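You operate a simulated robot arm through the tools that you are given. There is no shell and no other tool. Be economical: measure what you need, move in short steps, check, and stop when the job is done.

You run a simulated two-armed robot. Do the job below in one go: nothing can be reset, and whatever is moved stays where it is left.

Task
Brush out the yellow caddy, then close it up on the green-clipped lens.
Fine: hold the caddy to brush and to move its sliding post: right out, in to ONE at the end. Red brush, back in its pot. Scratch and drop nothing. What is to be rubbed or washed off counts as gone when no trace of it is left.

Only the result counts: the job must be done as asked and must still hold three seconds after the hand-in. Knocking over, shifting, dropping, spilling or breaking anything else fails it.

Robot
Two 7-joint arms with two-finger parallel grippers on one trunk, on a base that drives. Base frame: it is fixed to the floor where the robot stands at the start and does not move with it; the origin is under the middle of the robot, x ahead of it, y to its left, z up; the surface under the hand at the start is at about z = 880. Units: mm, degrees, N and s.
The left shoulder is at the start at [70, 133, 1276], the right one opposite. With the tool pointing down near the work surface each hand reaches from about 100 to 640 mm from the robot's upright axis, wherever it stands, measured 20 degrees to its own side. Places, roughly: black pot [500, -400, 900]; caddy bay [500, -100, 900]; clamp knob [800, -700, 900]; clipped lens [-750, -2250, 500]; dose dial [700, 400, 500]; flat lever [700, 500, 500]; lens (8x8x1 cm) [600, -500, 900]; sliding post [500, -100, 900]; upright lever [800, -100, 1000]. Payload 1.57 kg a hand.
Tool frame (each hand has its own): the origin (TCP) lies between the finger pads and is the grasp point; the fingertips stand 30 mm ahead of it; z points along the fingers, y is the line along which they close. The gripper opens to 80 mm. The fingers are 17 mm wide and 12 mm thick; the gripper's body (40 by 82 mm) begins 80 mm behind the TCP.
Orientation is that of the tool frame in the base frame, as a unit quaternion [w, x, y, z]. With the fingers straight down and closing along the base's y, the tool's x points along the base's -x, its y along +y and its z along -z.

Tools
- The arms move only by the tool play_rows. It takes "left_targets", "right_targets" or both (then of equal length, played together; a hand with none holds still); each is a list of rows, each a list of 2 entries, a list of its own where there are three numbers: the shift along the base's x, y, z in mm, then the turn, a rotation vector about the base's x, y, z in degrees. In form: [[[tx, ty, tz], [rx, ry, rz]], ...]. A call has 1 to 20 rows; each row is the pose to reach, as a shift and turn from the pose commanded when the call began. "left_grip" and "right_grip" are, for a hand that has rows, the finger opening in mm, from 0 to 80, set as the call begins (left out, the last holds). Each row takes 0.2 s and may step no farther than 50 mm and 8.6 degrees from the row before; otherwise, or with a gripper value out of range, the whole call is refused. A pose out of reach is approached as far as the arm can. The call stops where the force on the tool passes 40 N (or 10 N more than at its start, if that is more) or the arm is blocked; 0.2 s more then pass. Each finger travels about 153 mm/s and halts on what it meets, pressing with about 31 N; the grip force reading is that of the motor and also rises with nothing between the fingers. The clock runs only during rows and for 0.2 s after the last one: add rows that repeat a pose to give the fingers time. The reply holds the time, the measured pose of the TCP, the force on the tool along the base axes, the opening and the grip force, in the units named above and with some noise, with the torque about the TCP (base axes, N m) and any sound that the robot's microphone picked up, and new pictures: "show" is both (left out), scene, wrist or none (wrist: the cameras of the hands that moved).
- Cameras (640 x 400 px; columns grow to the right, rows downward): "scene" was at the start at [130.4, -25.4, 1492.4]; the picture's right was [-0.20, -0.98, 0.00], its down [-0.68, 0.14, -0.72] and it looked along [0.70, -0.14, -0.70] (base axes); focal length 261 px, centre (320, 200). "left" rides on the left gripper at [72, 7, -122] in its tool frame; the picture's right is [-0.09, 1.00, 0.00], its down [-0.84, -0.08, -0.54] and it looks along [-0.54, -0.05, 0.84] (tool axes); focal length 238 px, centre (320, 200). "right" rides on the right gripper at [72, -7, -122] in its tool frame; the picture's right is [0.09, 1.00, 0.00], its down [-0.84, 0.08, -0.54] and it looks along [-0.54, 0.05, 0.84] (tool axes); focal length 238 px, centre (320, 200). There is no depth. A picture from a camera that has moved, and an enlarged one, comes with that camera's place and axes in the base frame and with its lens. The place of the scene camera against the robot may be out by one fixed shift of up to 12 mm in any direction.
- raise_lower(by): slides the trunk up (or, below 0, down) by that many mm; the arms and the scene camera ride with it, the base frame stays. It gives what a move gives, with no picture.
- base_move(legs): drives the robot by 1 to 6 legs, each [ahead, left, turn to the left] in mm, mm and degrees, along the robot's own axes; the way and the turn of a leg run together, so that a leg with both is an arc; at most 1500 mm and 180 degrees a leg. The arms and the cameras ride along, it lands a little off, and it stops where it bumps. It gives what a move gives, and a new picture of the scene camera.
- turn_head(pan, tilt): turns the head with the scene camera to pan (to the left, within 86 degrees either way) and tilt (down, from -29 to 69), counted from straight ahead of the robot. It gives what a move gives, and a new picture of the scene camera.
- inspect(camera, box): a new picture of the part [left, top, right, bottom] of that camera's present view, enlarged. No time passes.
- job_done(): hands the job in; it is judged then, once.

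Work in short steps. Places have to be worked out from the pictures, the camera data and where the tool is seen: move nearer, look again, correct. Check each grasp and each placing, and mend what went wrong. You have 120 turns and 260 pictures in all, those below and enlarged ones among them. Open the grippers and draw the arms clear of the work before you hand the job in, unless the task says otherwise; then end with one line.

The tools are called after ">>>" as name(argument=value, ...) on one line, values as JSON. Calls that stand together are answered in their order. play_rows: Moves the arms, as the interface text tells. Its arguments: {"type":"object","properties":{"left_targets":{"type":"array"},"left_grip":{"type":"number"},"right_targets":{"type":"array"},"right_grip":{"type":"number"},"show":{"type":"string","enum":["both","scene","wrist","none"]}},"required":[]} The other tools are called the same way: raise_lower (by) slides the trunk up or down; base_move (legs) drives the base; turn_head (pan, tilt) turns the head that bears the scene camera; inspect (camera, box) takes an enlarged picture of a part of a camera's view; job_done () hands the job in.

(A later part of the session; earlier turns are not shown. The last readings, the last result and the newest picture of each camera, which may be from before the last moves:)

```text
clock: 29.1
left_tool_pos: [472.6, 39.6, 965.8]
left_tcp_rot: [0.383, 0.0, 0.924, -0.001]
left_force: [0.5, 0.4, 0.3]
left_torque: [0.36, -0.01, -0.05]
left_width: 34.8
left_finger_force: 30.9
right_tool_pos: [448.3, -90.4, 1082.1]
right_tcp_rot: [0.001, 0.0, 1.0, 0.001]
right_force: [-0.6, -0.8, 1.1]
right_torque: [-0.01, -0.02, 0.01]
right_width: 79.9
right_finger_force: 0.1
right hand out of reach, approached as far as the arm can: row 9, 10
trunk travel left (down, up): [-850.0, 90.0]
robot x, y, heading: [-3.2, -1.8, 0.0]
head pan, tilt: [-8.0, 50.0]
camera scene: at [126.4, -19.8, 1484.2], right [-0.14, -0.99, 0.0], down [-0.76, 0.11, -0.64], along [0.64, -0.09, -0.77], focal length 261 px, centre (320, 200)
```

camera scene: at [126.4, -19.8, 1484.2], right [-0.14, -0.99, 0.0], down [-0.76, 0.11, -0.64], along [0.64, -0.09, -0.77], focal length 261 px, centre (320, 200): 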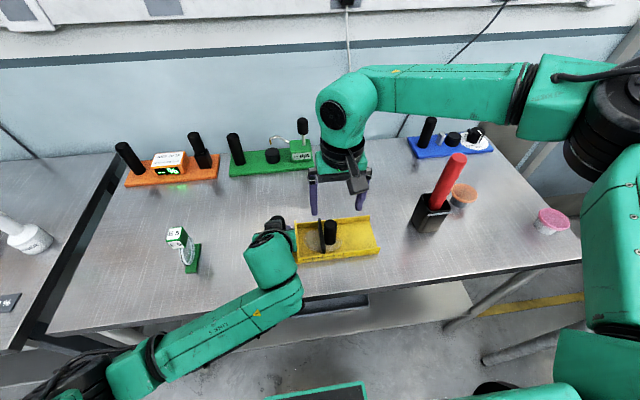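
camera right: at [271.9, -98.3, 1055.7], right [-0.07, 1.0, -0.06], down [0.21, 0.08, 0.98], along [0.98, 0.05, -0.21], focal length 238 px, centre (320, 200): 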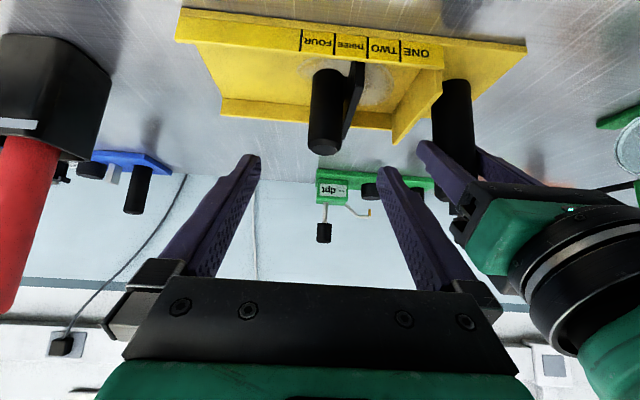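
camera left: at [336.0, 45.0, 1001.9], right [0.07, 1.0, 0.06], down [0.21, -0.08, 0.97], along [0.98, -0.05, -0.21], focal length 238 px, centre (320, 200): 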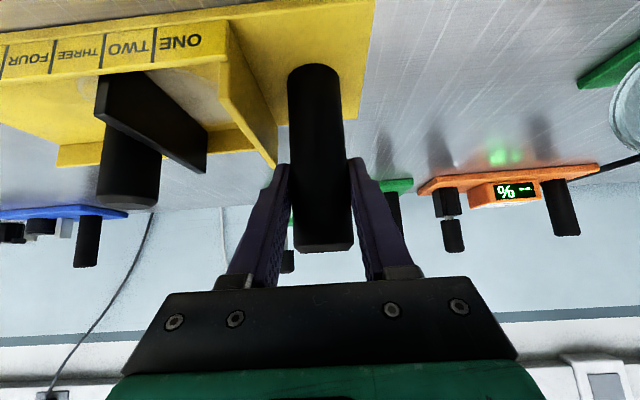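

Same limit. The wrist yaw seems to be the bound, so I test a yaw of -30° here and then the descent over the post.

>>> play_rows(right_targets=[[[0, 0, 0], [0, 0, -7.5]], [[0, 0, 0], [0, 0, -15]], [[0, 0, 0], [0, 0, -22.5]], [[0, 0, 0], [0, 0, -30]], [[10, 2, -15], [0, 0, -30]], [[20, 3, -30], [0, 0, -30]], [[24, 3, -45], [0, 0, -30]], [[24, 3, -45], [0, 0, -30]]], show="both")

```text
clock: 30.9
left_tool_pos: [473.0, 39.1, 966.1]
left_tcp_rot: [0.382, -0.001, 0.924, -0.001]
left_force: [-0.7, 0.7, -0.5]
left_torque: [0.37, 0.03, -0.03]
left_width: 35.1
left_finger_force: 31.1
right_tool_pos: [454.9, -108.5, 1047.6]
right_tcp_rot: [-0.001, 0.258, 0.966, 0.0]
right_force: [-0.7, 0.0, -0.3]
right_torque: [0.0, 0.0, -0.01]
right_width: 80.0
right_finger_force: 0.2
right hand out of reach, approached as far as the arm can: row 5, 6, 7, 8
trunk travel left (down, up): [-850.0, 90.0]
robot x, y, heading: [-1.4, -1.2, -0.0]
head pan, tilt: [-8.0, 50.0]
camera scene: at [126.3, -19.7, 1484.2], right [-0.14, -0.99, 0.0], down [-0.76, 0.11, -0.64], along [0.64, -0.09, -0.77], focal length 261 px, centre (320, 200)
camera right: at [387.6, -79.1, 1167.0], right [0.42, 0.91, 0.0], down [0.76, -0.35, 0.54], along [0.49, -0.23, -0.84], focal length 238 px, centre (320, 200)
```

scene: 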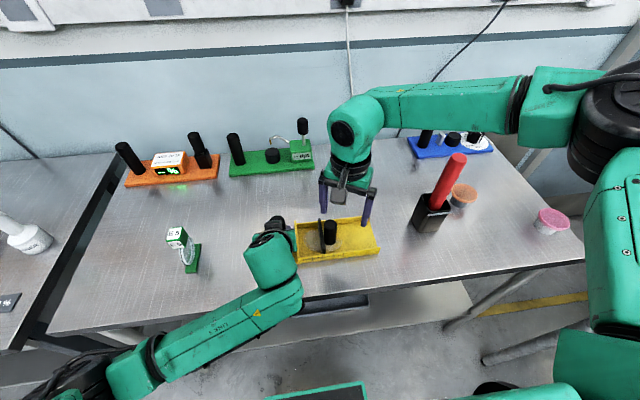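
right: 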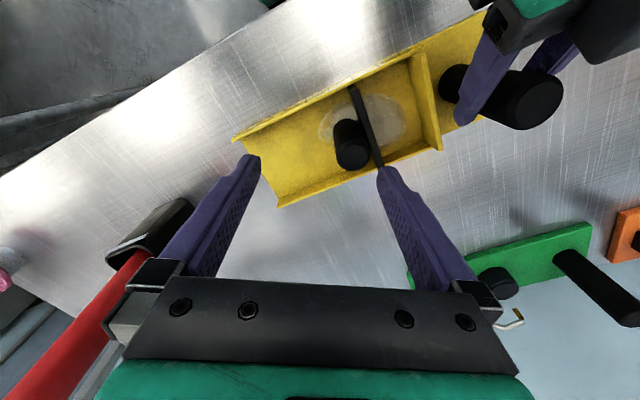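

Not yaw either; it is the elbow posture. I take the right hand up and out, then low and close to my right side so the elbow swings back, and check.

>>> play_rows(right_targets=[[[-15, -30, 30], [0, 0, 7.5]], [[-35, -60, 60], [0, 0, 15]], [[-60, -90, 85], [0, 0, 22.5]], [[-85, -125, 100], [0, 0, 30]], [[-110, -165, 105], [0, 0, 30]], [[-135, -205, 105], [0, 0, 30]], [[-165, -235, 100], [0, 0, 30]], [[-195, -250, 80], [0, 0, 30]], [[-220, -250, 50], [0, 0, 30]], [[-240, -250, 10], [0, 0, 30]], [[-250, -250, -30], [0, 0, 30]], [[-250, -250, -70], [0, 0, 30]], [[-250, -250, -70], [0, 0, 30]]], show="scene")

```text
clock: 33.7
left_tool_pos: [473.0, 38.9, 965.9]
left_tcp_rot: [0.382, -0.001, 0.924, -0.001]
left_force: [-0.4, 0.3, -0.1]
left_torque: [0.35, 0.01, -0.01]
left_width: 34.9
left_finger_force: 31.5
right_tool_pos: [224.0, -336.6, 977.1]
right_tcp_rot: [0.0, 0.002, 1.0, 0.0]
right_force: [-0.2, -0.3, 0.6]
right_torque: [0.02, 0.01, -0.03]
right_width: 80.1
right_finger_force: 0.1
right hand out of reach, approached as far as the arm can: row 10, 11, 12, 13
trunk travel left (down, up): [-850.0, 90.0]
robot x, y, heading: [1.9, 4.4, -0.3]
head pan, tilt: [-8.0, 50.0]
camera scene: at [126.2, -19.7, 1484.3], right [-0.14, -0.99, 0.0], down [-0.76, 0.11, -0.64], along [0.64, -0.09, -0.77], focal length 261 px, centre (320, 200)
```

scene: 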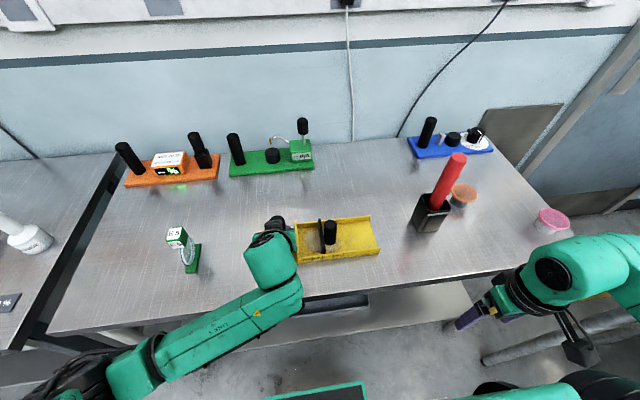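

Elbow looks lower. I come forward at low height toward the post.

>>> play_rows(right_targets=[[[25, 20, 15], [0, 0, 0]], [[55, 45, 35], [0, 0, 0]], [[90, 75, 50], [0, 0, 0]], [[125, 105, 60], [0, 0, 0]], [[155, 135, 65], [0, 0, 0]], [[185, 165, 65], [0, 0, 0]], [[210, 195, 65], [0, 0, 0]], [[230, 225, 65], [0, 0, 0]], [[245, 249, 65], [0, 0, 0]], [[245, 249, 65], [0, 0, 0]]], show="scene")

```text
clock: 35.9
left_tool_pos: [473.3, 38.9, 965.6]
left_tcp_rot: [0.382, 0.0, 0.924, -0.001]
left_force: [-1.9, 1.4, 1.6]
left_torque: [0.48, -0.14, 0.08]
left_width: 35.2
left_finger_force: 30.8
right_tool_pos: [453.8, -105.8, 1049.2]
right_tcp_rot: [0.001, 0.0, 1.0, 0.001]
right_force: [0.0, -0.4, 0.4]
right_torque: [0.0, -0.04, -0.03]
right_width: 80.0
right_finger_force: 0.0
right hand out of reach, approached as far as the arm can: row 9, 10
trunk travel left (down, up): [-850.0, 90.0]
robot x, y, heading: [0.2, 3.7, 0.1]
head pan, tilt: [-8.0, 50.0]
camera scene: at [126.1, -19.7, 1484.2], right [-0.14, -0.99, 0.0], down [-0.76, 0.11, -0.64], along [0.64, -0.09, -0.77], focal length 261 px, centre (320, 200)
```

scene: 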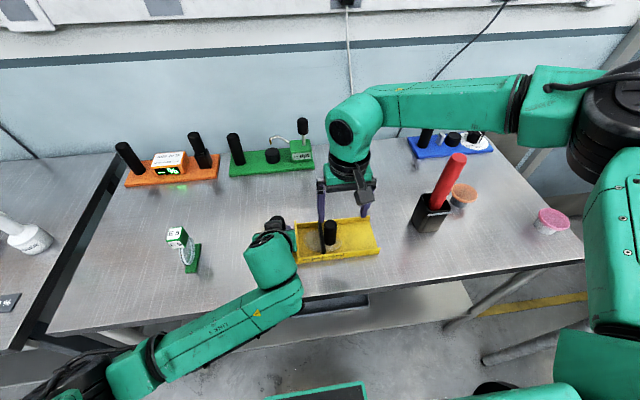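

The reach limit is real, so I'll shift the robot left about 120 mm. First I release the handle, back the left hand off along its axis and raise the right hand.

>>> play_rows(left_targets=[[[0, 0, 0], [0, 0, 0]], [[0, 0, 0], [0, 0, 0]], [[-24, 0, 24], [0, 0, 0]], [[-48, 0, 48], [0, 0, 0]], [[-72, 0, 72], [0, 0, 0]], [[-80, 0, 90], [0, 0, 0]]], right_targets=[[[0, 0, 20], [0, 0, 0]], [[0, 0, 50], [0, 0, 0]], [[0, 0, 80], [0, 0, 0]], [[0, -20, 100], [0, 0, 0]], [[0, -40, 100], [0, 0, 0]], [[0, -40, 100], [0, 0, 0]]], left_grip=80, show="none")

>>> base_move(legs=[[0, 120, 0]])

```text
clock: 37.3
left_tool_pos: [394.9, 39.2, 1056.2]
left_tcp_rot: [0.382, -0.001, 0.924, -0.001]
left_force: [0.2, 0.8, 0.0]
left_torque: [0.01, 0.01, 0.04]
left_width: 79.9
left_finger_force: 0.0
right_tool_pos: [452.2, -146.5, 1149.4]
right_tcp_rot: [0.0, 0.0, 1.0, 0.0]
right_force: [0.2, -0.3, -0.6]
right_torque: [-0.02, -0.02, -0.06]
right_width: 80.1
right_finger_force: 0.1
trunk travel left (down, up): [-850.0, 90.0]
robot x, y, heading: [0.5, -1.1, -0.1]
head pan, tilt: [-8.0, 50.0]
```

```text
clock: 38.5
left_tool_pos: [393.6, 157.5, 1056.3]
left_tcp_rot: [0.383, 0.0, 0.924, 0.001]
left_force: [-0.1, -0.6, -1.6]
left_torque: [-0.01, 0.03, 0.03]
left_width: 79.9
left_finger_force: 0.0
right_tool_pos: [452.5, -28.5, 1151.0]
right_tcp_rot: [0.0, 0.0, 1.0, 0.002]
right_force: [-1.5, -0.4, -0.3]
right_torque: [0.01, -0.01, -0.04]
right_width: 79.9
right_finger_force: 0.1
trunk travel left (down, up): [-850.0, 90.0]
robot x, y, heading: [-0.5, 126.2, -0.1]
head pan, tilt: [-8.0, 50.0]
camera scene: at [126.2, 97.9, 1484.2], right [-0.14, -0.99, 0.0], down [-0.76, 0.11, -0.64], along [0.64, -0.09, -0.77], focal length 261 px, centre (320, 200)
```

scene: 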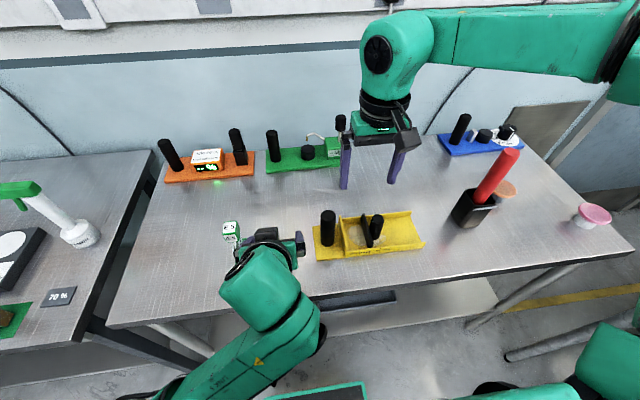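

Landed about 118 mm left. I send the right hand back toward y≈-130 and bring the left hand to a yawed (-25°) approach line for the handle.

>>> play_rows(left_targets=[[[3, -22, -5], [0, 0, -6.25]], [[7, -44, -10], [0, 0, -12.5]], [[11, -66, -15], [0, 0, -18.75]], [[14.5, -88.5, -19], [0, 0, -25]], [[14.5, -88.5, -19], [0, 0, -25]]], right_targets=[[[0, -40, 0], [0, 0, 0]], [[0, -80, -10], [0, 0, 0]], [[0, -100, -30], [0, 0, 0]], [[0, -100, -40], [0, 0, 0]], [[0, -100, -40], [0, 0, 0]]], show="both")

```text
clock: 39.7
left_tool_pos: [408.3, 70.0, 1037.5]
left_tcp_rot: [0.374, 0.201, 0.902, -0.084]
left_force: [0.9, 0.3, 0.3]
left_torque: [0.0, 0.01, 0.04]
left_width: 80.1
left_finger_force: 0.0
right_tool_pos: [451.9, -126.5, 1110.6]
right_tcp_rot: [0.001, 0.001, 1.0, 0.001]
right_force: [-0.1, 1.5, -0.3]
right_torque: [-0.01, 0.03, 0.0]
right_width: 80.1
right_finger_force: 0.0
trunk travel left (down, up): [-850.0, 90.0]
robot x, y, heading: [-1.2, 120.5, -0.0]
head pan, tilt: [-8.0, 50.0]
camera scene: at [125.8, 100.2, 1484.3], right [-0.14, -0.99, 0.0], down [-0.76, 0.11, -0.64], along [0.64, -0.09, -0.77], focal length 261 px, centre (320, 200)
camera right: at [378.1, -134.5, 1230.2], right [-0.09, 1.0, 0.0], down [0.84, 0.08, 0.54], along [0.54, 0.05, -0.84], focal length 238 px, centre (320, 200)
camera left: at [286.4, 134.2, 1073.0], right [0.48, 0.87, 0.06], down [0.16, -0.16, 0.97], along [0.86, -0.46, -0.21], focal length 238 px, centre (320, 200)
```

scene: 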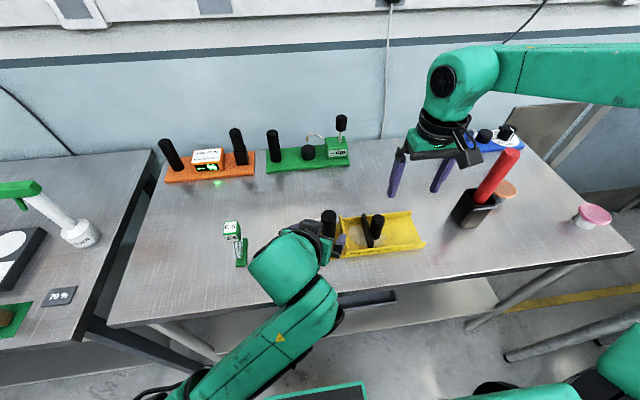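
right: 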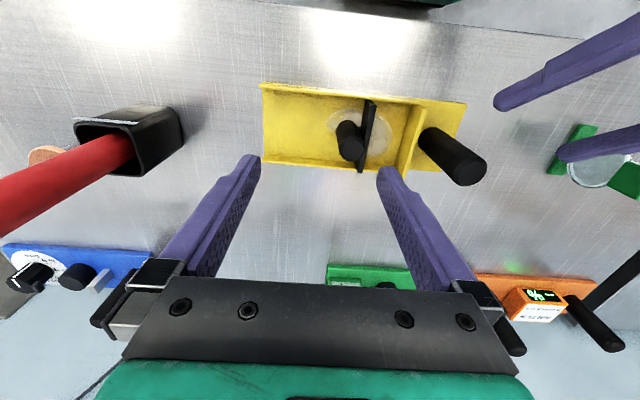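
left: 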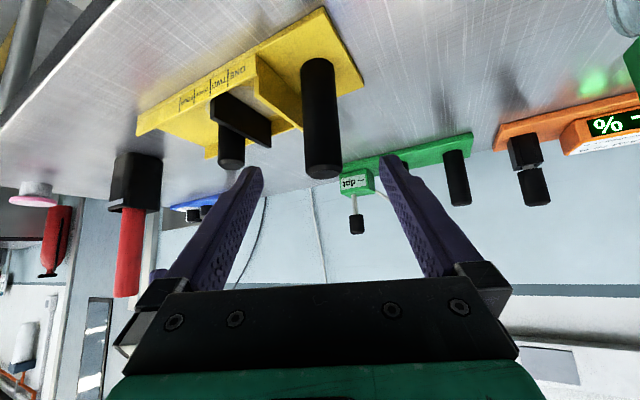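

Handle well centred. I advance the left hand along its axis and close on it.

>>> play_rows(left_targets=[[[16, -7.5, -18], [0, 0, 0]], [[32, -15, -36], [0, 0, 0]], [[48, -22.5, -54], [0, 0, 0]], [[64, -30.5, -71], [0, 0, 0]], [[64, -30.5, -71], [0, 0, 0]]], show="none")

>>> play_rows(left_targets=[[[0, 0, 0], [0, 0, 0]], [[0, 0, 0], [0, 0, 0]], [[0, 0, 0], [0, 0, 0]]], left_grip=0, show="wrist")

```text
clock: 40.9
left_tool_pos: [472.6, 40.7, 966.7]
left_tcp_rot: [0.373, 0.199, 0.902, -0.083]
left_force: [-0.7, -0.4, 0.0]
left_torque: [-0.01, 0.01, 0.01]
left_width: 79.9
left_finger_force: 0.1
right_tool_pos: [451.8, -126.8, 1110.5]
right_tcp_rot: [0.0, 0.0, 1.0, 0.0]
right_force: [-0.6, -0.1, 0.1]
right_torque: [0.01, 0.01, 0.0]
right_width: 80.2
right_finger_force: 0.0
trunk travel left (down, up): [-850.0, 90.0]
robot x, y, heading: [2.1, 117.2, -0.1]
head pan, tilt: [-8.0, 50.0]
```

```text
clock: 41.7
left_tool_pos: [471.9, 41.0, 966.8]
left_tcp_rot: [0.374, 0.199, 0.902, -0.083]
left_force: [0.3, 2.0, 1.4]
left_torque: [-0.43, 0.13, -0.18]
left_width: 34.9
left_finger_force: 31.0
right_tool_pos: [451.6, -127.2, 1110.8]
right_tcp_rot: [0.0, 0.0, 1.0, 0.0]
right_force: [-0.6, -0.6, -1.1]
right_torque: [-0.03, 0.0, -0.02]
right_width: 80.1
right_finger_force: 0.0
trunk travel left (down, up): [-850.0, 90.0]
robot x, y, heading: [0.1, 121.4, 0.1]
head pan, tilt: [-8.0, 50.0]
camera left: at [350.3, 104.1, 1002.2], right [0.48, 0.88, 0.06], down [0.16, -0.16, 0.98], along [0.86, -0.46, -0.21], focal length 238 px, centre (320, 200)
```

left: 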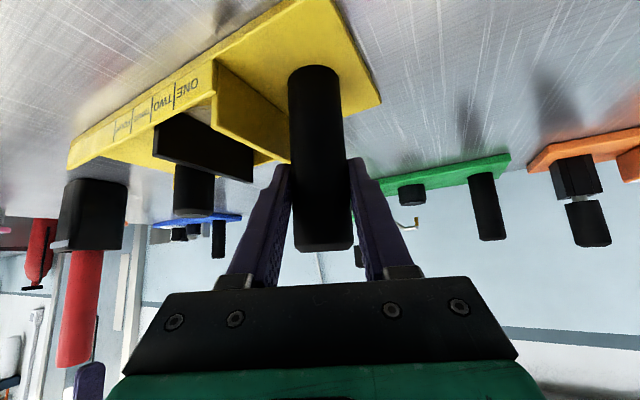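

Handle held. Now the right hand goes above the post at (472, -88).

>>> play_rows(right_targets=[[[10, 20, -25], [0, 0, 0]], [[20, 39, -50], [0, 0, 0]], [[20, 39, -70], [0, 0, 0]], [[20, 39, -70], [0, 0, 0]]], show="wrist")

```text
clock: 42.7
left_tool_pos: [471.0, 40.3, 966.2]
left_tcp_rot: [0.373, 0.2, 0.902, -0.084]
left_force: [0.4, 0.0, 1.8]
left_torque: [0.33, -0.23, -0.03]
left_width: 35.4
left_finger_force: 31.1
right_tool_pos: [469.3, -88.1, 1039.0]
right_tcp_rot: [0.0, 0.001, 1.0, 0.0]
right_force: [0.3, -0.6, 0.0]
right_torque: [0.0, 0.01, 0.0]
right_width: 79.8
right_finger_force: 0.2
trunk travel left (down, up): [-850.0, 90.0]
robot x, y, heading: [1.1, 121.2, 0.1]
head pan, tilt: [-8.0, 50.0]
camera right: at [398.2, -95.1, 1159.9], right [-0.09, 1.0, 0.0], down [0.84, 0.08, 0.54], along [0.54, 0.05, -0.84], focal length 238 px, centre (320, 200)
```

right: 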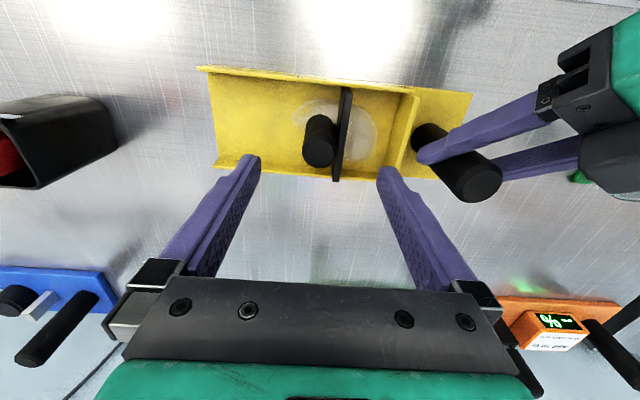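

Post is centred at (471, -88). I lower to TCP z≈971 and close on its top.

>>> play_rows(right_targets=[[[1, 0, -35], [0, 0, 0]], [[1, 0, -68], [0, 0, 0]], [[1, 0, -68], [0, 0, 0]]], show="none")

>>> play_rows(right_targets=[[[0, 0, 0], [0, 0, 0]], [[0, 0, 0], [0, 0, 0]], [[0, 0, 0], [0, 0, 0]]], right_grip=0, show="both")

```text
clock: 43.5
left_tool_pos: [472.0, 40.5, 966.7]
left_tcp_rot: [0.374, 0.2, 0.902, -0.084]
left_force: [-0.3, 0.6, 0.8]
left_torque: [0.44, -0.23, 0.04]
left_width: 34.9
left_finger_force: 31.2
right_tool_pos: [472.3, -88.1, 972.2]
right_tcp_rot: [0.0, 0.001, 1.0, 0.0]
right_force: [0.4, 0.3, 0.3]
right_torque: [-0.02, -0.01, -0.01]
right_width: 79.9
right_finger_force: 0.1
trunk travel left (down, up): [-850.0, 90.0]
robot x, y, heading: [1.1, 121.5, -0.1]
head pan, tilt: [-8.0, 50.0]
```

```text
clock: 44.3
left_tool_pos: [471.5, 40.7, 965.6]
left_tcp_rot: [0.373, 0.2, 0.902, -0.084]
left_force: [-1.8, 1.0, 2.0]
left_torque: [0.69, -0.2, 0.01]
left_width: 34.7
left_finger_force: 30.9
right_tool_pos: [472.0, -88.1, 971.4]
right_tcp_rot: [0.001, 0.0, 1.0, 0.001]
right_force: [0.8, -0.2, 0.8]
right_torque: [-0.47, 0.08, 0.01]
right_width: 30.5
right_finger_force: 31.2
trunk travel left (down, up): [-850.0, 90.0]
robot x, y, heading: [1.0, 119.2, -0.1]
head pan, tilt: [-8.0, 50.0]
camera scene: at [125.9, 100.8, 1484.3], right [-0.14, -0.99, 0.0], down [-0.76, 0.11, -0.64], along [0.64, -0.09, -0.77], focal length 261 px, centre (320, 200)
camera right: at [399.0, -94.9, 1091.7], right [-0.09, 1.0, 0.0], down [0.84, 0.08, 0.54], along [0.54, 0.05, -0.84], focal length 238 px, centre (320, 200)
```

scene: 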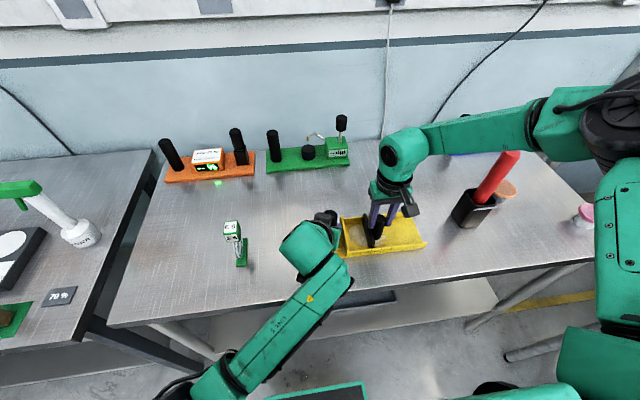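
right: 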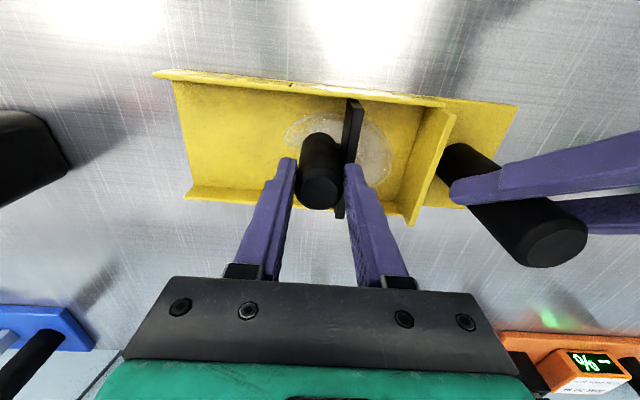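

Post gripped (30 mm). I slide it outward (-y) gently, 60 mm, watching the force.

>>> play_rows(right_targets=[[[0, -8, 0], [0, 0, 0]], [[0, -16, 0], [0, 0, 0]], [[0, -24, 0], [0, 0, 0]], [[0, -32, 0], [0, 0, 0]], [[0, -40, 0], [0, 0, 0]], [[0, -50, 0], [0, 0, 0]], [[0, -60, 0], [0, 0, 0]]], show="wrist")

```text
clock: 45.9
left_tool_pos: [471.9, 40.7, 966.7]
left_tcp_rot: [0.372, 0.2, 0.902, -0.084]
left_force: [-0.7, -2.4, 2.0]
left_torque: [-0.5, -0.02, -0.21]
left_width: 35.2
left_finger_force: 31.0
right_tool_pos: [473.3, -148.3, 972.5]
right_tcp_rot: [0.0, 0.0, 1.0, 0.0]
right_force: [0.5, 1.8, -2.2]
right_torque: [-0.19, 0.05, 0.08]
right_width: 30.8
right_finger_force: 31.1
trunk travel left (down, up): [-850.0, 90.0]
robot x, y, heading: [-0.2, 121.0, 0.1]
head pan, tilt: [-8.0, 50.0]
camera right: at [400.5, -155.3, 1092.0], right [-0.09, 1.0, 0.0], down [0.84, 0.08, 0.54], along [0.54, 0.05, -0.84], focal length 238 px, centre (320, 200)
```

right: 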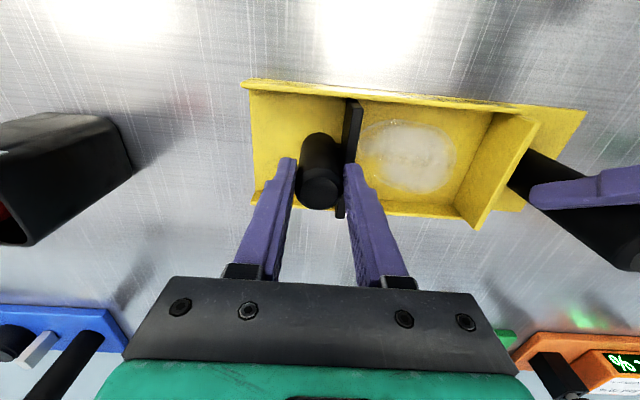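

Slides easily; the dirt is fully exposed. I continue outward in small steps to find the end of travel.

>>> play_rows(right_targets=[[[0, -6, 0], [0, 0, 0]], [[0, -12, 0], [0, 0, 0]], [[0, -18, 0], [0, 0, 0]], [[0, -23, 0], [0, 0, 0]], [[0, -28, 0], [0, 0, 0]], [[0, -32, 0], [0, 0, 0]], [[0, -36, 0], [0, 0, 0]]], show="wrist")

```text
clock: 47.2
left_tool_pos: [470.5, 34.3, 967.4]
left_tcp_rot: [0.372, 0.203, 0.901, -0.089]
left_force: [-0.3, -6.1, -0.6]
left_torque: [0.64, -0.13, -0.02]
left_width: 35.1
left_finger_force: 31.0
right_tool_pos: [473.9, -169.8, 973.3]
right_tcp_rot: [0.0, -0.002, 1.0, 0.006]
right_force: [0.4, 6.5, -0.3]
right_torque: [-0.56, 0.12, -0.05]
right_width: 31.4
right_finger_force: 30.7
trunk travel left (down, up): [-850.0, 90.0]
robot x, y, heading: [1.3, 116.9, 0.1]
head pan, tilt: [-8.0, 50.0]
stopped in row 6 (left hand): the force on the tool passed its limit at 43 N (the readings are from after the stop); the commanded pose is now the measured one
camera right: at [400.7, -179.5, 1093.2], right [-0.1, 1.0, 0.01], down [0.84, 0.07, 0.54], along [0.54, 0.06, -0.84], focal length 238 px, centre (320, 200)
```

right: 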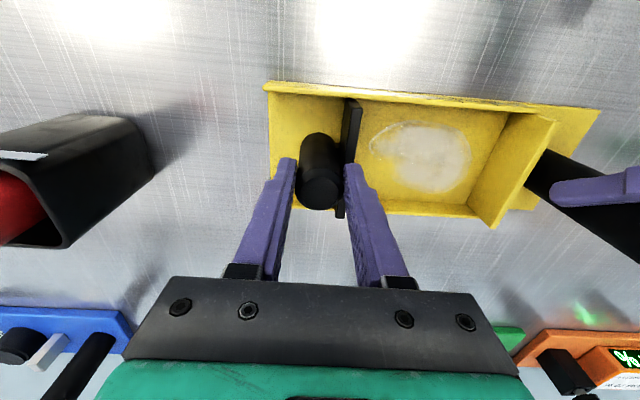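

The slider hit its end stop and the caddy came along ~6 mm. I move both hands back +6 mm together to restore the caddy's place.

>>> play_rows(left_targets=[[[0.3, 3, -0.5], [0, 0, 0]], [[0.8, 6, -0.8], [0, 0, 0.6]], [[0.8, 6, -0.8], [0, 0, 0.6]]], right_targets=[[[0, 3, 0], [0, 0, 0]], [[0, 6, -1], [0, 0, 0]], [[0, 6, -1], [0, 0, 0]]], show="none")

```text
clock: 48.0
left_tool_pos: [471.0, 39.7, 966.7]
left_tcp_rot: [0.373, 0.199, 0.902, -0.088]
left_force: [-1.4, -12.7, 0.2]
left_torque: [0.66, -0.33, -0.37]
left_width: 35.0
left_finger_force: 30.7
right_tool_pos: [473.7, -163.9, 972.1]
right_tcp_rot: [0.001, -0.001, 1.0, 0.007]
right_force: [0.9, 12.4, -0.1]
right_torque: [-0.37, 0.22, -0.05]
right_width: 30.9
right_finger_force: 30.9
trunk travel left (down, up): [-850.0, 90.0]
robot x, y, heading: [5.3, 119.7, 0.1]
head pan, tilt: [-8.0, 50.0]
```

Now I release the post and lift the right hand clear.

>>> play_rows(right_targets=[[[0, 0, 0], [0, 0, 0]], [[0, 0, 0], [0, 0, 0]], [[0, 0, 40], [0, 0, 0]], [[0, 0, 80], [0, 0, 0]], [[0, -20, 120], [0, 0, 0]], [[0, -50, 140], [0, 0, 0]]], right_grip=70, show="both")

>>> inspect(camera="right", box=[0, 40, 320, 240])

>>> inspect(camera="scene", box=[300, 130, 540, 280])

```text
clock: 49.4
left_tool_pos: [470.5, 40.0, 966.5]
left_tcp_rot: [0.373, 0.198, 0.902, -0.086]
left_force: [-1.5, 1.4, 1.4]
left_torque: [0.59, -0.18, 0.12]
left_width: 35.0
left_finger_force: 31.1
right_tool_pos: [471.9, -216.7, 1113.1]
right_tcp_rot: [0.0, 0.0, 1.0, 0.007]
right_force: [0.4, -0.1, -0.1]
right_torque: [0.05, 0.02, 0.01]
right_width: 69.8
right_finger_force: 0.0
trunk travel left (down, up): [-850.0, 90.0]
robot x, y, heading: [0.6, 123.3, -0.2]
head pan, tilt: [-8.0, 50.0]
camera scene: at [125.3, 97.9, 1484.3], right [-0.14, -0.99, 0.0], down [-0.76, 0.11, -0.64], along [0.64, -0.09, -0.77], focal length 261 px, centre (320, 200)
camera right: at [399.0, -226.5, 1232.1], right [-0.09, 1.0, 0.01], down [0.84, 0.07, 0.54], along [0.54, 0.06, -0.84], focal length 238 px, centre (320, 200)
```

scene: 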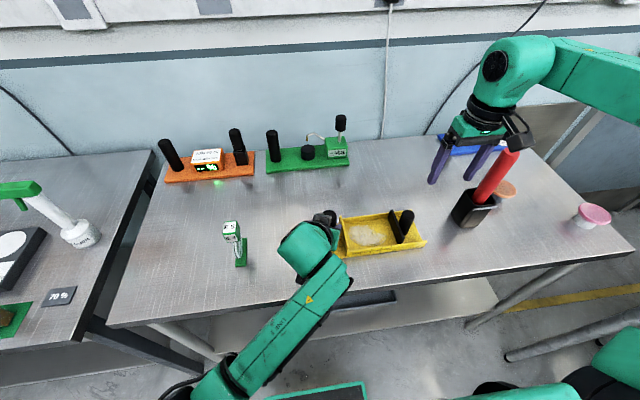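
right: 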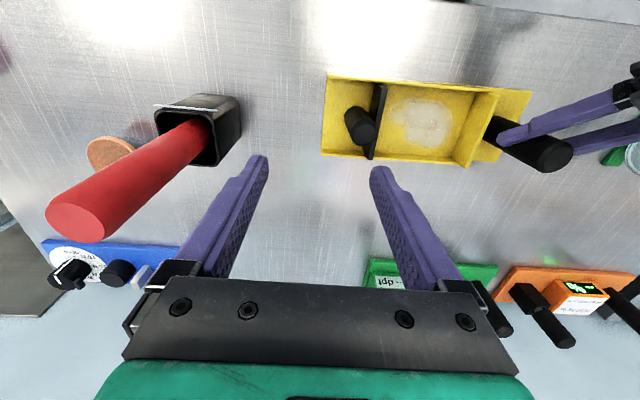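

```text
2.00 times, centred on (160, 140) of right
camera zoom: at [399.0, -226.5, 1232.1], right [-0.09, 1.0, 0.01], down [0.84, 0.07, 0.54], along [0.54, 0.06, -0.84], focal length 477 px, centre (640, 320)
```

zoom: 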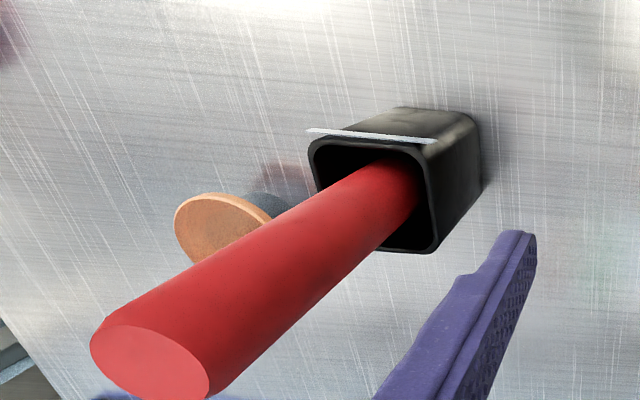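

```text
2.67 times, centred on (420, 205) of scene
camera zoom: at [125.3, 97.9, 1484.3], right [-0.14, -0.99, 0.0], down [-0.76, 0.11, -0.64], along [0.64, -0.09, -0.77], focal length 695 px, centre (53, 187)
```

zoom: 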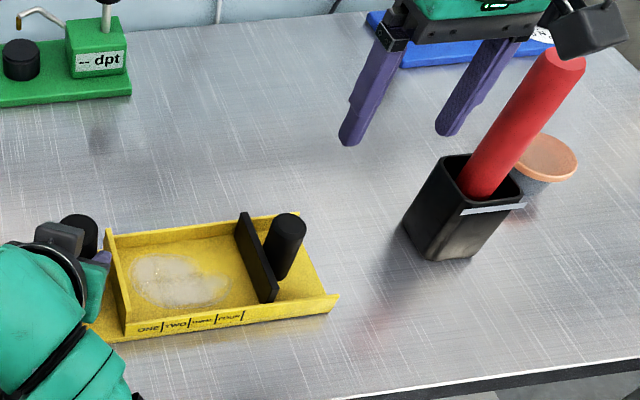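

Triangulating wrist and scene views, the brush stands upright at about (500, -365), top near z≈1117. I move the right hand above it.

>>> play_rows(right_targets=[[[0, 0, 40], [0, 0, -0.4]], [[4, -20, 80], [0, 0, -0.8]], [[12, -60, 85], [0, 0, -0.8]], [[20, -105, 85], [0, 0, -0.8]], [[28, -148, 85], [0, 0, -0.8]], [[28, -148, 85], [0, 0, -0.8]]], right_grip=80, show="both")

```text
clock: 50.8
left_tool_pos: [470.0, 42.6, 967.7]
left_tcp_rot: [0.375, 0.198, 0.901, -0.088]
left_force: [0.0, 0.6, 1.8]
left_torque: [0.44, -0.15, 0.03]
left_width: 34.9
left_finger_force: 30.9
right_tool_pos: [456.3, -233.0, 1189.0]
right_tcp_rot: [0.001, 0.006, 1.0, 0.005]
right_force: [1.1, 1.0, 0.1]
right_torque: [0.0, -0.01, -0.01]
right_width: 79.9
right_finger_force: 0.1
right hand out of reach, approached as far as the arm can: row 2, 3, 4, 5, 6
trunk travel left (down, up): [-850.0, 90.0]
robot x, y, heading: [-3.5, 123.1, 0.1]
head pan, tilt: [-8.0, 50.0]
camera scene: at [125.7, 100.6, 1484.3], right [-0.14, -0.99, 0.0], down [-0.76, 0.11, -0.64], along [0.64, -0.09, -0.77], focal length 261 px, centre (320, 200)
camera right: at [382.2, -240.3, 1308.9], right [-0.08, 1.0, 0.01], down [0.84, 0.06, 0.55], along [0.54, 0.05, -0.84], focal length 238 px, centre (320, 200)
```

scene: 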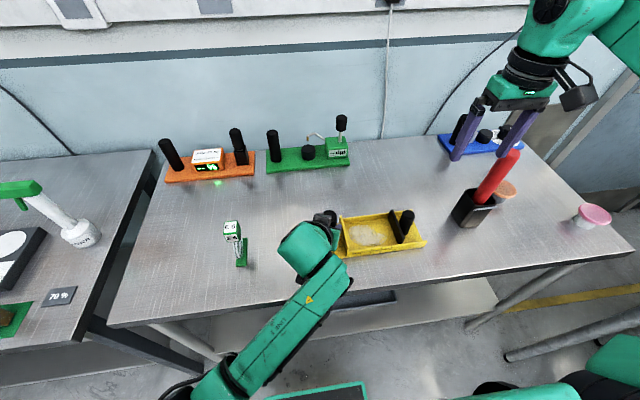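
right: 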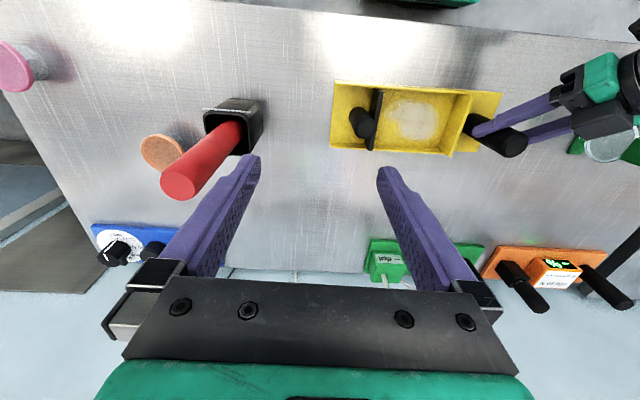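

High up the reach is smaller; I'll take the brush from the side with a pitched tool. First pitch 45° and lower to about (400, -230, 1100).

>>> play_rows(right_targets=[[[-10, 0, -15], [0, -7.5, 0]], [[-20, 0, -30], [0, -15, 0]], [[-30, 0, -45], [0, -22.5, 0]], [[-40, 0, -60], [0, -30, 0]], [[-50, 0, -75], [0, -37.5, 0]], [[-56, 0, -90], [0, -45, 0]], [[-56, 0, -90], [0, -45, 0]]], show="none")

>>> play_rows(right_targets=[[[0, -6, -5], [0, 0, -7]], [[0, -12, -10], [0, 0, -14]], [[0, -18, -15], [0, 0, -21]], [[0, -24, -20], [0, 0, -28]], [[0, -30, -25], [0, 0, -35]], [[0, -30, -25], [0, 0, -35]]], show="both")

```text
clock: 52.4
left_tool_pos: [469.8, 42.2, 966.3]
left_tcp_rot: [0.374, 0.198, 0.902, -0.087]
left_force: [-2.2, -0.1, 1.6]
left_torque: [0.49, -0.15, 0.05]
left_width: 35.2
left_finger_force: 31.1
right_tool_pos: [400.2, -233.6, 1098.1]
right_tcp_rot: [0.384, 0.003, 0.923, 0.007]
right_force: [0.4, -0.2, 0.1]
right_torque: [0.01, -0.01, 0.03]
right_width: 80.1
right_finger_force: 0.0
trunk travel left (down, up): [-850.0, 90.0]
robot x, y, heading: [0.6, 121.4, 0.0]
head pan, tilt: [-8.0, 50.0]
```

```text
clock: 53.8
left_tool_pos: [469.7, 41.7, 966.1]
left_tcp_rot: [0.373, 0.197, 0.902, -0.087]
left_force: [0.0, 0.9, -0.4]
left_torque: [0.47, -0.16, 0.03]
left_width: 35.0
left_finger_force: 31.1
right_tool_pos: [400.0, -263.5, 1073.3]
right_tcp_rot: [0.368, 0.281, 0.88, -0.109]
right_force: [-0.4, 0.1, 0.1]
right_torque: [0.01, 0.0, 0.0]
right_width: 80.0
right_finger_force: 0.1
trunk travel left (down, up): [-850.0, 90.0]
robot x, y, heading: [-1.9, 119.5, 0.0]
head pan, tilt: [-8.0, 50.0]
camera scene: at [126.1, 100.5, 1484.2], right [-0.14, -0.99, 0.0], down [-0.76, 0.11, -0.64], along [0.64, -0.09, -0.77], focal length 261 px, centre (320, 200)
camera right: at [283.1, -191.8, 1106.5], right [0.52, 0.85, -0.05], down [0.2, -0.07, 0.98], along [0.83, -0.52, -0.21], focal length 238 px, centre (320, 200)
```

scene: 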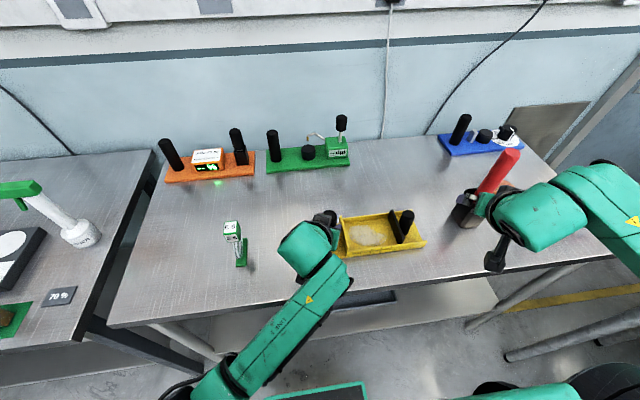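
right: 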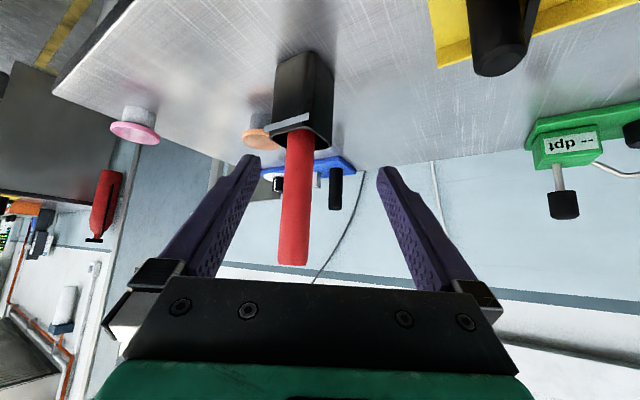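

The brush is indeed upright at about (500, -358). I line up on the approach line at z≈1050 and then advance.

>>> play_rows(right_targets=[[[9, -19, -12], [0, 0, 0]], [[18, -37, -23], [0, 0, 0]], [[18, -37, -23], [0, 0, 0]]], show="wrist")

```text
clock: 54.6
left_tool_pos: [470.6, 41.8, 967.1]
left_tcp_rot: [0.374, 0.198, 0.902, -0.088]
left_force: [-0.8, 0.8, 0.6]
left_torque: [0.38, -0.16, 0.03]
left_width: 34.9
left_finger_force: 30.9
right_tool_pos: [418.3, -300.3, 1049.9]
right_tcp_rot: [0.368, 0.281, 0.88, -0.108]
right_force: [0.9, 0.2, -0.8]
right_torque: [-0.01, -0.04, 0.01]
right_width: 79.6
right_finger_force: 0.0
trunk travel left (down, up): [-850.0, 90.0]
robot x, y, heading: [-2.8, 119.1, 0.1]
head pan, tilt: [-8.0, 50.0]
camera right: at [302.1, -228.0, 1083.0], right [0.52, 0.85, -0.05], down [0.2, -0.07, 0.98], along [0.83, -0.52, -0.21], focal length 238 px, centre (320, 200)
```

right: 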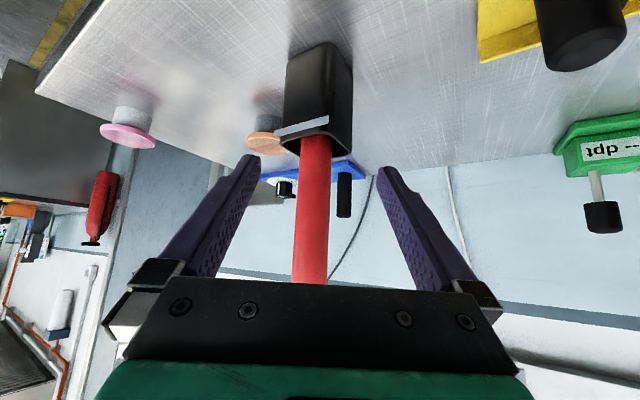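

Handle lies slightly left of the centre line; I correct a few mm and advance 70 mm, then look.

>>> play_rows(right_targets=[[[18, -16, 0], [0, 0, 0]], [[36, -31, 0], [0, 0, 0]], [[54, -45, 0], [0, 0, 0]], [[54, -45, 0], [0, 0, 0]]], show="both")

>>> inspect(camera="scene", box=[420, 130, 580, 250])

```text
clock: 55.6
left_tool_pos: [470.9, 42.1, 966.5]
left_tcp_rot: [0.375, 0.198, 0.902, -0.087]
left_force: [0.5, -0.4, 0.1]
left_torque: [0.37, -0.2, -0.02]
left_width: 35.0
left_finger_force: 31.5
right_tool_pos: [472.7, -346.8, 1050.0]
right_tcp_rot: [0.368, 0.28, 0.88, -0.108]
right_force: [0.4, -0.3, 0.2]
right_torque: [0.02, -0.02, 0.0]
right_width: 79.9
right_finger_force: 0.0
trunk travel left (down, up): [-850.0, 90.0]
robot x, y, heading: [-0.4, 124.6, 0.0]
head pan, tilt: [-8.0, 50.0]
camera scene: at [126.3, 100.5, 1484.2], right [-0.14, -0.99, 0.0], down [-0.76, 0.11, -0.64], along [0.64, -0.09, -0.77], focal length 261 px, centre (320, 200)
camera right: at [355.2, -273.6, 1083.6], right [0.52, 0.85, -0.05], down [0.2, -0.07, 0.98], along [0.83, -0.52, -0.21], focal length 238 px, centre (320, 200)
```

scene: 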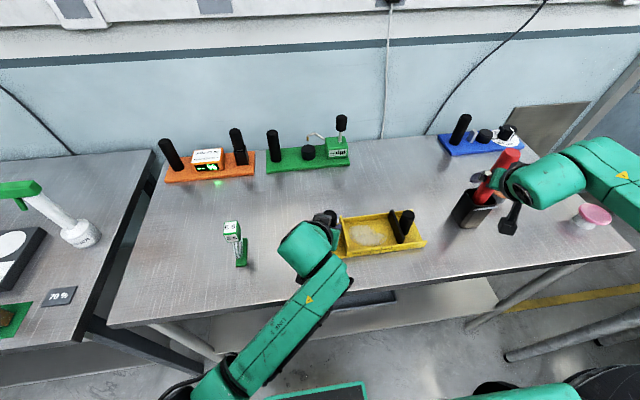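
right: 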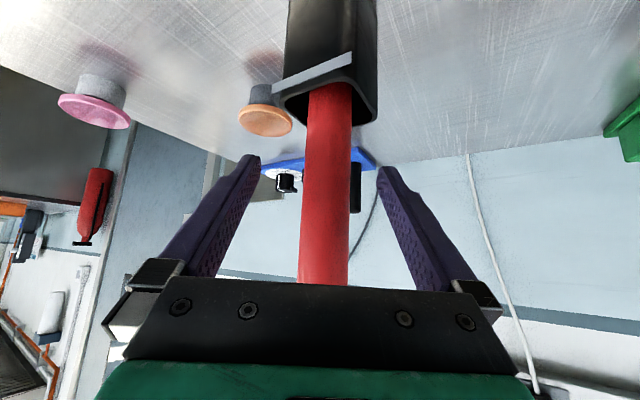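

```text
3.33 times, centred on (500, 190) of scene
camera zoom: at [126.3, 100.5, 1484.2], right [-0.14, -0.99, 0.0], down [-0.76, 0.11, -0.64], along [0.64, -0.09, -0.77], focal length 869 px, centre (-280, 233)
```

zoom: 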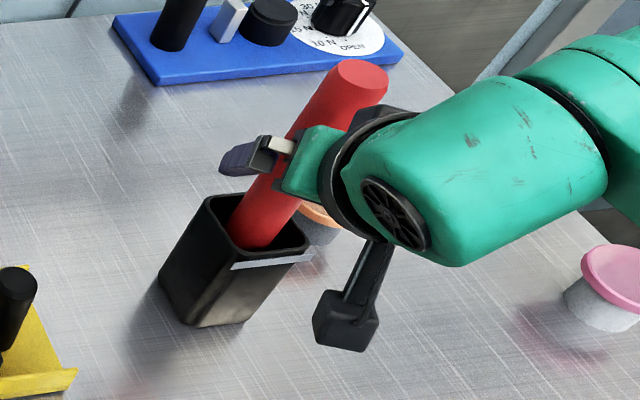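

Handle (≈36 mm thick) is now about 30 mm further along; I advance the last bit and close.

>>> play_rows(right_targets=[[[13, -7, 0], [0, 0, 0]], [[27, -14.5, 0], [0, 0, 0]], [[27, -14.5, 0], [0, 0, 0]]], show="none")

>>> play_rows(right_targets=[[[0, 0, 0], [0, 0, 0]], [[0, 0, 0], [0, 0, 0]], [[0, 0, 0], [0, 0, 0]]], right_grip=0, show="both")

```text
clock: 56.4
left_tool_pos: [470.4, 41.7, 966.2]
left_tcp_rot: [0.373, 0.198, 0.902, -0.088]
left_force: [0.8, 0.1, 0.2]
left_torque: [0.44, -0.19, 0.02]
left_width: 35.0
left_finger_force: 30.8
right_tool_pos: [501.2, -360.4, 1049.1]
right_tcp_rot: [0.368, 0.28, 0.88, -0.108]
right_force: [-0.2, 1.0, 0.2]
right_torque: [-0.01, 0.0, 0.04]
right_width: 80.0
right_finger_force: 0.0
trunk travel left (down, up): [-850.0, 90.0]
robot x, y, heading: [1.3, 119.3, -0.1]
head pan, tilt: [-8.0, 50.0]
```

```text
clock: 57.2
left_tool_pos: [470.9, 42.3, 967.0]
left_tcp_rot: [0.374, 0.198, 0.902, -0.088]
left_force: [0.0, 1.1, -0.1]
left_torque: [0.42, -0.16, 0.03]
left_width: 35.0
left_finger_force: 31.7
right_tool_pos: [499.3, -360.5, 1049.8]
right_tcp_rot: [0.368, 0.28, 0.88, -0.108]
right_force: [0.1, -1.0, 0.7]
right_torque: [-0.05, -0.06, 0.01]
right_width: 32.9
right_finger_force: 31.2
trunk travel left (down, up): [-850.0, 90.0]
robot x, y, heading: [3.8, 119.1, 0.1]
head pan, tilt: [-8.0, 50.0]
camera scene: at [126.1, 100.7, 1484.3], right [-0.14, -0.99, 0.0], down [-0.76, 0.11, -0.64], along [0.64, -0.09, -0.77], focal length 261 px, centre (320, 200)
camera right: at [382.0, -287.7, 1083.0], right [0.52, 0.85, -0.05], down [0.2, -0.07, 0.98], along [0.83, -0.52, -0.21], focal length 238 px, centre (320, 200)
```

scene: 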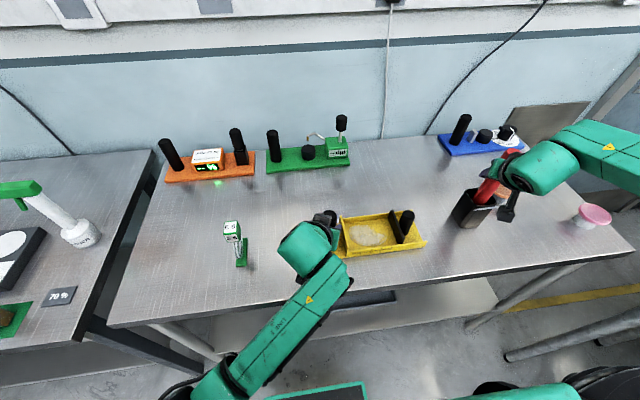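
right: 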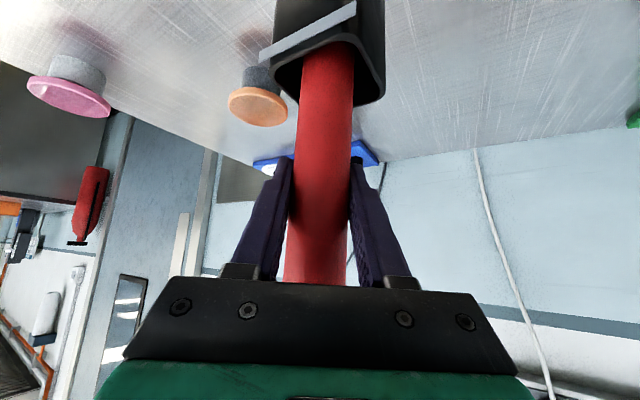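

Brush gripped (33 mm). I lift it straight up out of the pot.

>>> play_rows(right_targets=[[[0, 0, 15], [0, 0, 0]], [[0, 0, 35], [0, 0, 0]], [[0, 0, 60], [0, 0, 0]], [[0, 0, 85], [0, 0, 0]], [[0, 0, 110], [0, 0, 0]], [[0, 0, 130], [0, 0, 0]], [[0, 0, 130], [0, 0, 0]]], show="both")

>>> inspect(camera="scene", box=[430, 110, 590, 250])

```text
clock: 58.8
left_tool_pos: [470.0, 42.0, 965.9]
left_tcp_rot: [0.373, 0.198, 0.902, -0.087]
left_force: [-0.1, 1.1, -0.3]
left_torque: [0.45, -0.11, 0.07]
left_width: 35.3
left_finger_force: 30.8
right_tool_pos: [500.0, -361.2, 1180.0]
right_tcp_rot: [0.367, 0.281, 0.88, -0.108]
right_force: [0.7, 1.0, -1.1]
right_torque: [0.01, 0.01, 0.0]
right_width: 32.7
right_finger_force: 30.8
trunk travel left (down, up): [-850.0, 90.0]
robot x, y, heading: [1.1, 121.6, -0.0]
head pan, tilt: [-8.0, 50.0]
camera scene: at [126.1, 100.4, 1484.2], right [-0.14, -0.99, 0.0], down [-0.76, 0.11, -0.64], along [0.64, -0.09, -0.77], focal length 261 px, centre (320, 200)
camera right: at [381.6, -288.4, 1213.1], right [0.52, 0.85, -0.05], down [0.2, -0.07, 0.98], along [0.83, -0.52, -0.21], focal length 238 px, centre (320, 200)
```

scene: 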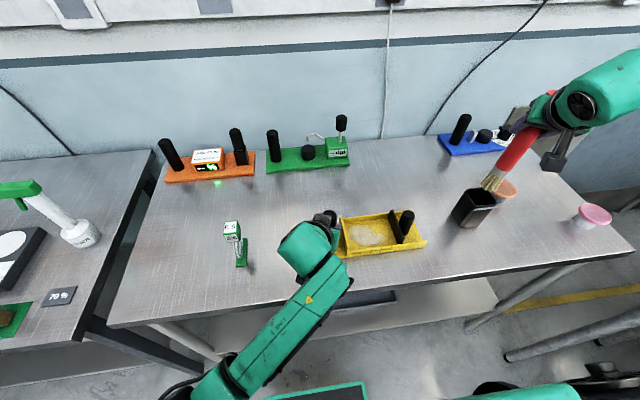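
right: 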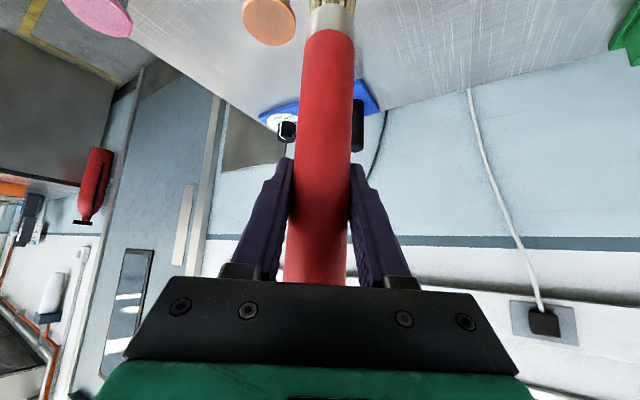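

```text
2.86 times, centred on (510, 180) of scene
camera zoom: at [126.1, 100.4, 1484.2], right [-0.14, -0.99, 0.0], down [-0.76, 0.11, -0.64], along [0.64, -0.09, -0.77], focal length 744 px, centre (-223, 257)
```

zoom: 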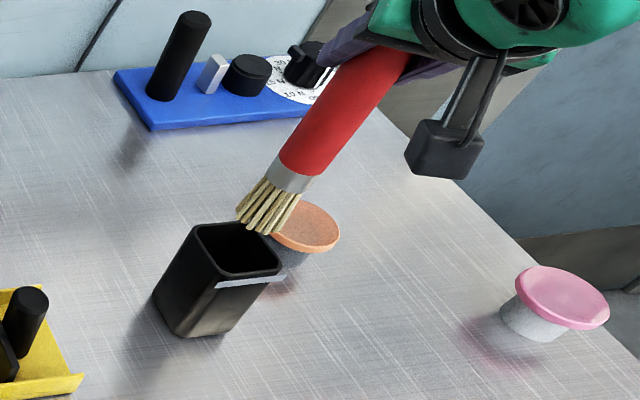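

The brush is free; bristle tips are about 166 mm below the TCP. I carry it at safe height over the caddy while undoing the yaw (to stay clear of the left hand).

>>> play_rows(right_targets=[[[-3, 40, 0], [0, 0, 5]], [[-6, 80, 0], [0, 0, 10]], [[-9, 120, 0], [0, 0, 15]], [[-12, 160, 0], [0, 0, 20]], [[-15, 200, 0], [0, 0, 25]], [[-18, 240, 0], [0, 0, 30]], [[-20, 280, 0], [0, 0, 35]], [[-20, 280, 0], [0, 0, 35]]], show="both")

```text
clock: 60.6
left_tool_pos: [469.7, 41.5, 966.6]
left_tcp_rot: [0.373, 0.197, 0.902, -0.087]
left_force: [-0.3, 1.9, 0.0]
left_torque: [0.51, 0.07, 0.01]
left_width: 35.1
left_finger_force: 31.3
right_tool_pos: [478.6, -80.4, 1178.9]
right_tcp_rot: [0.384, 0.002, 0.923, 0.009]
right_force: [0.6, -0.3, -1.3]
right_torque: [-0.01, 0.02, -0.01]
right_width: 32.8
right_finger_force: 31.6
trunk travel left (down, up): [-850.0, 90.0]
robot x, y, heading: [1.0, 120.8, -0.2]
head pan, tilt: [-8.0, 50.0]
camera scene: at [126.2, 100.0, 1484.2], right [-0.14, -0.99, 0.0], down [-0.76, 0.11, -0.64], along [0.64, -0.09, -0.77], focal length 261 px, centre (320, 200)
camera right: at [340.6, -88.0, 1212.6], right [-0.07, 1.0, -0.05], down [0.21, 0.06, 0.98], along [0.98, 0.06, -0.21], focal length 238 px, centre (320, 200)
```

scene: 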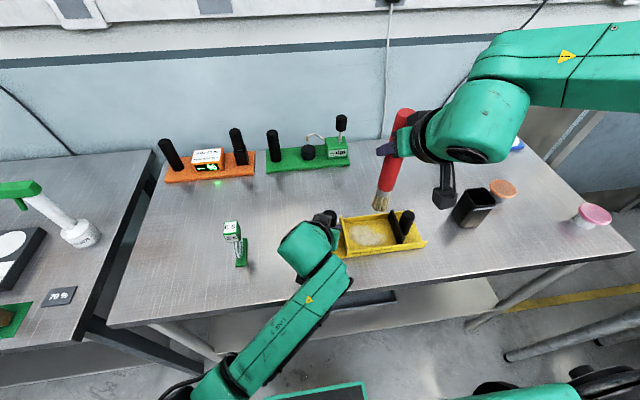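
right: 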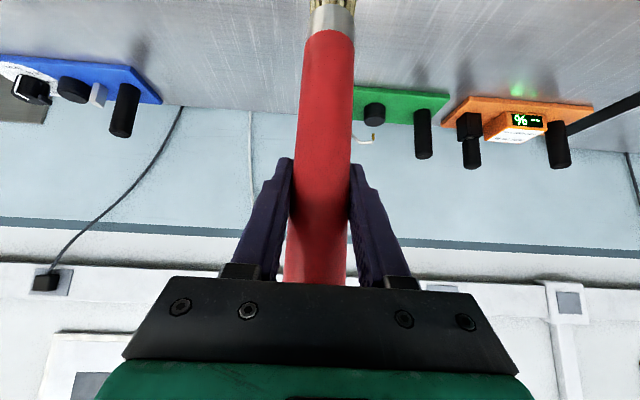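

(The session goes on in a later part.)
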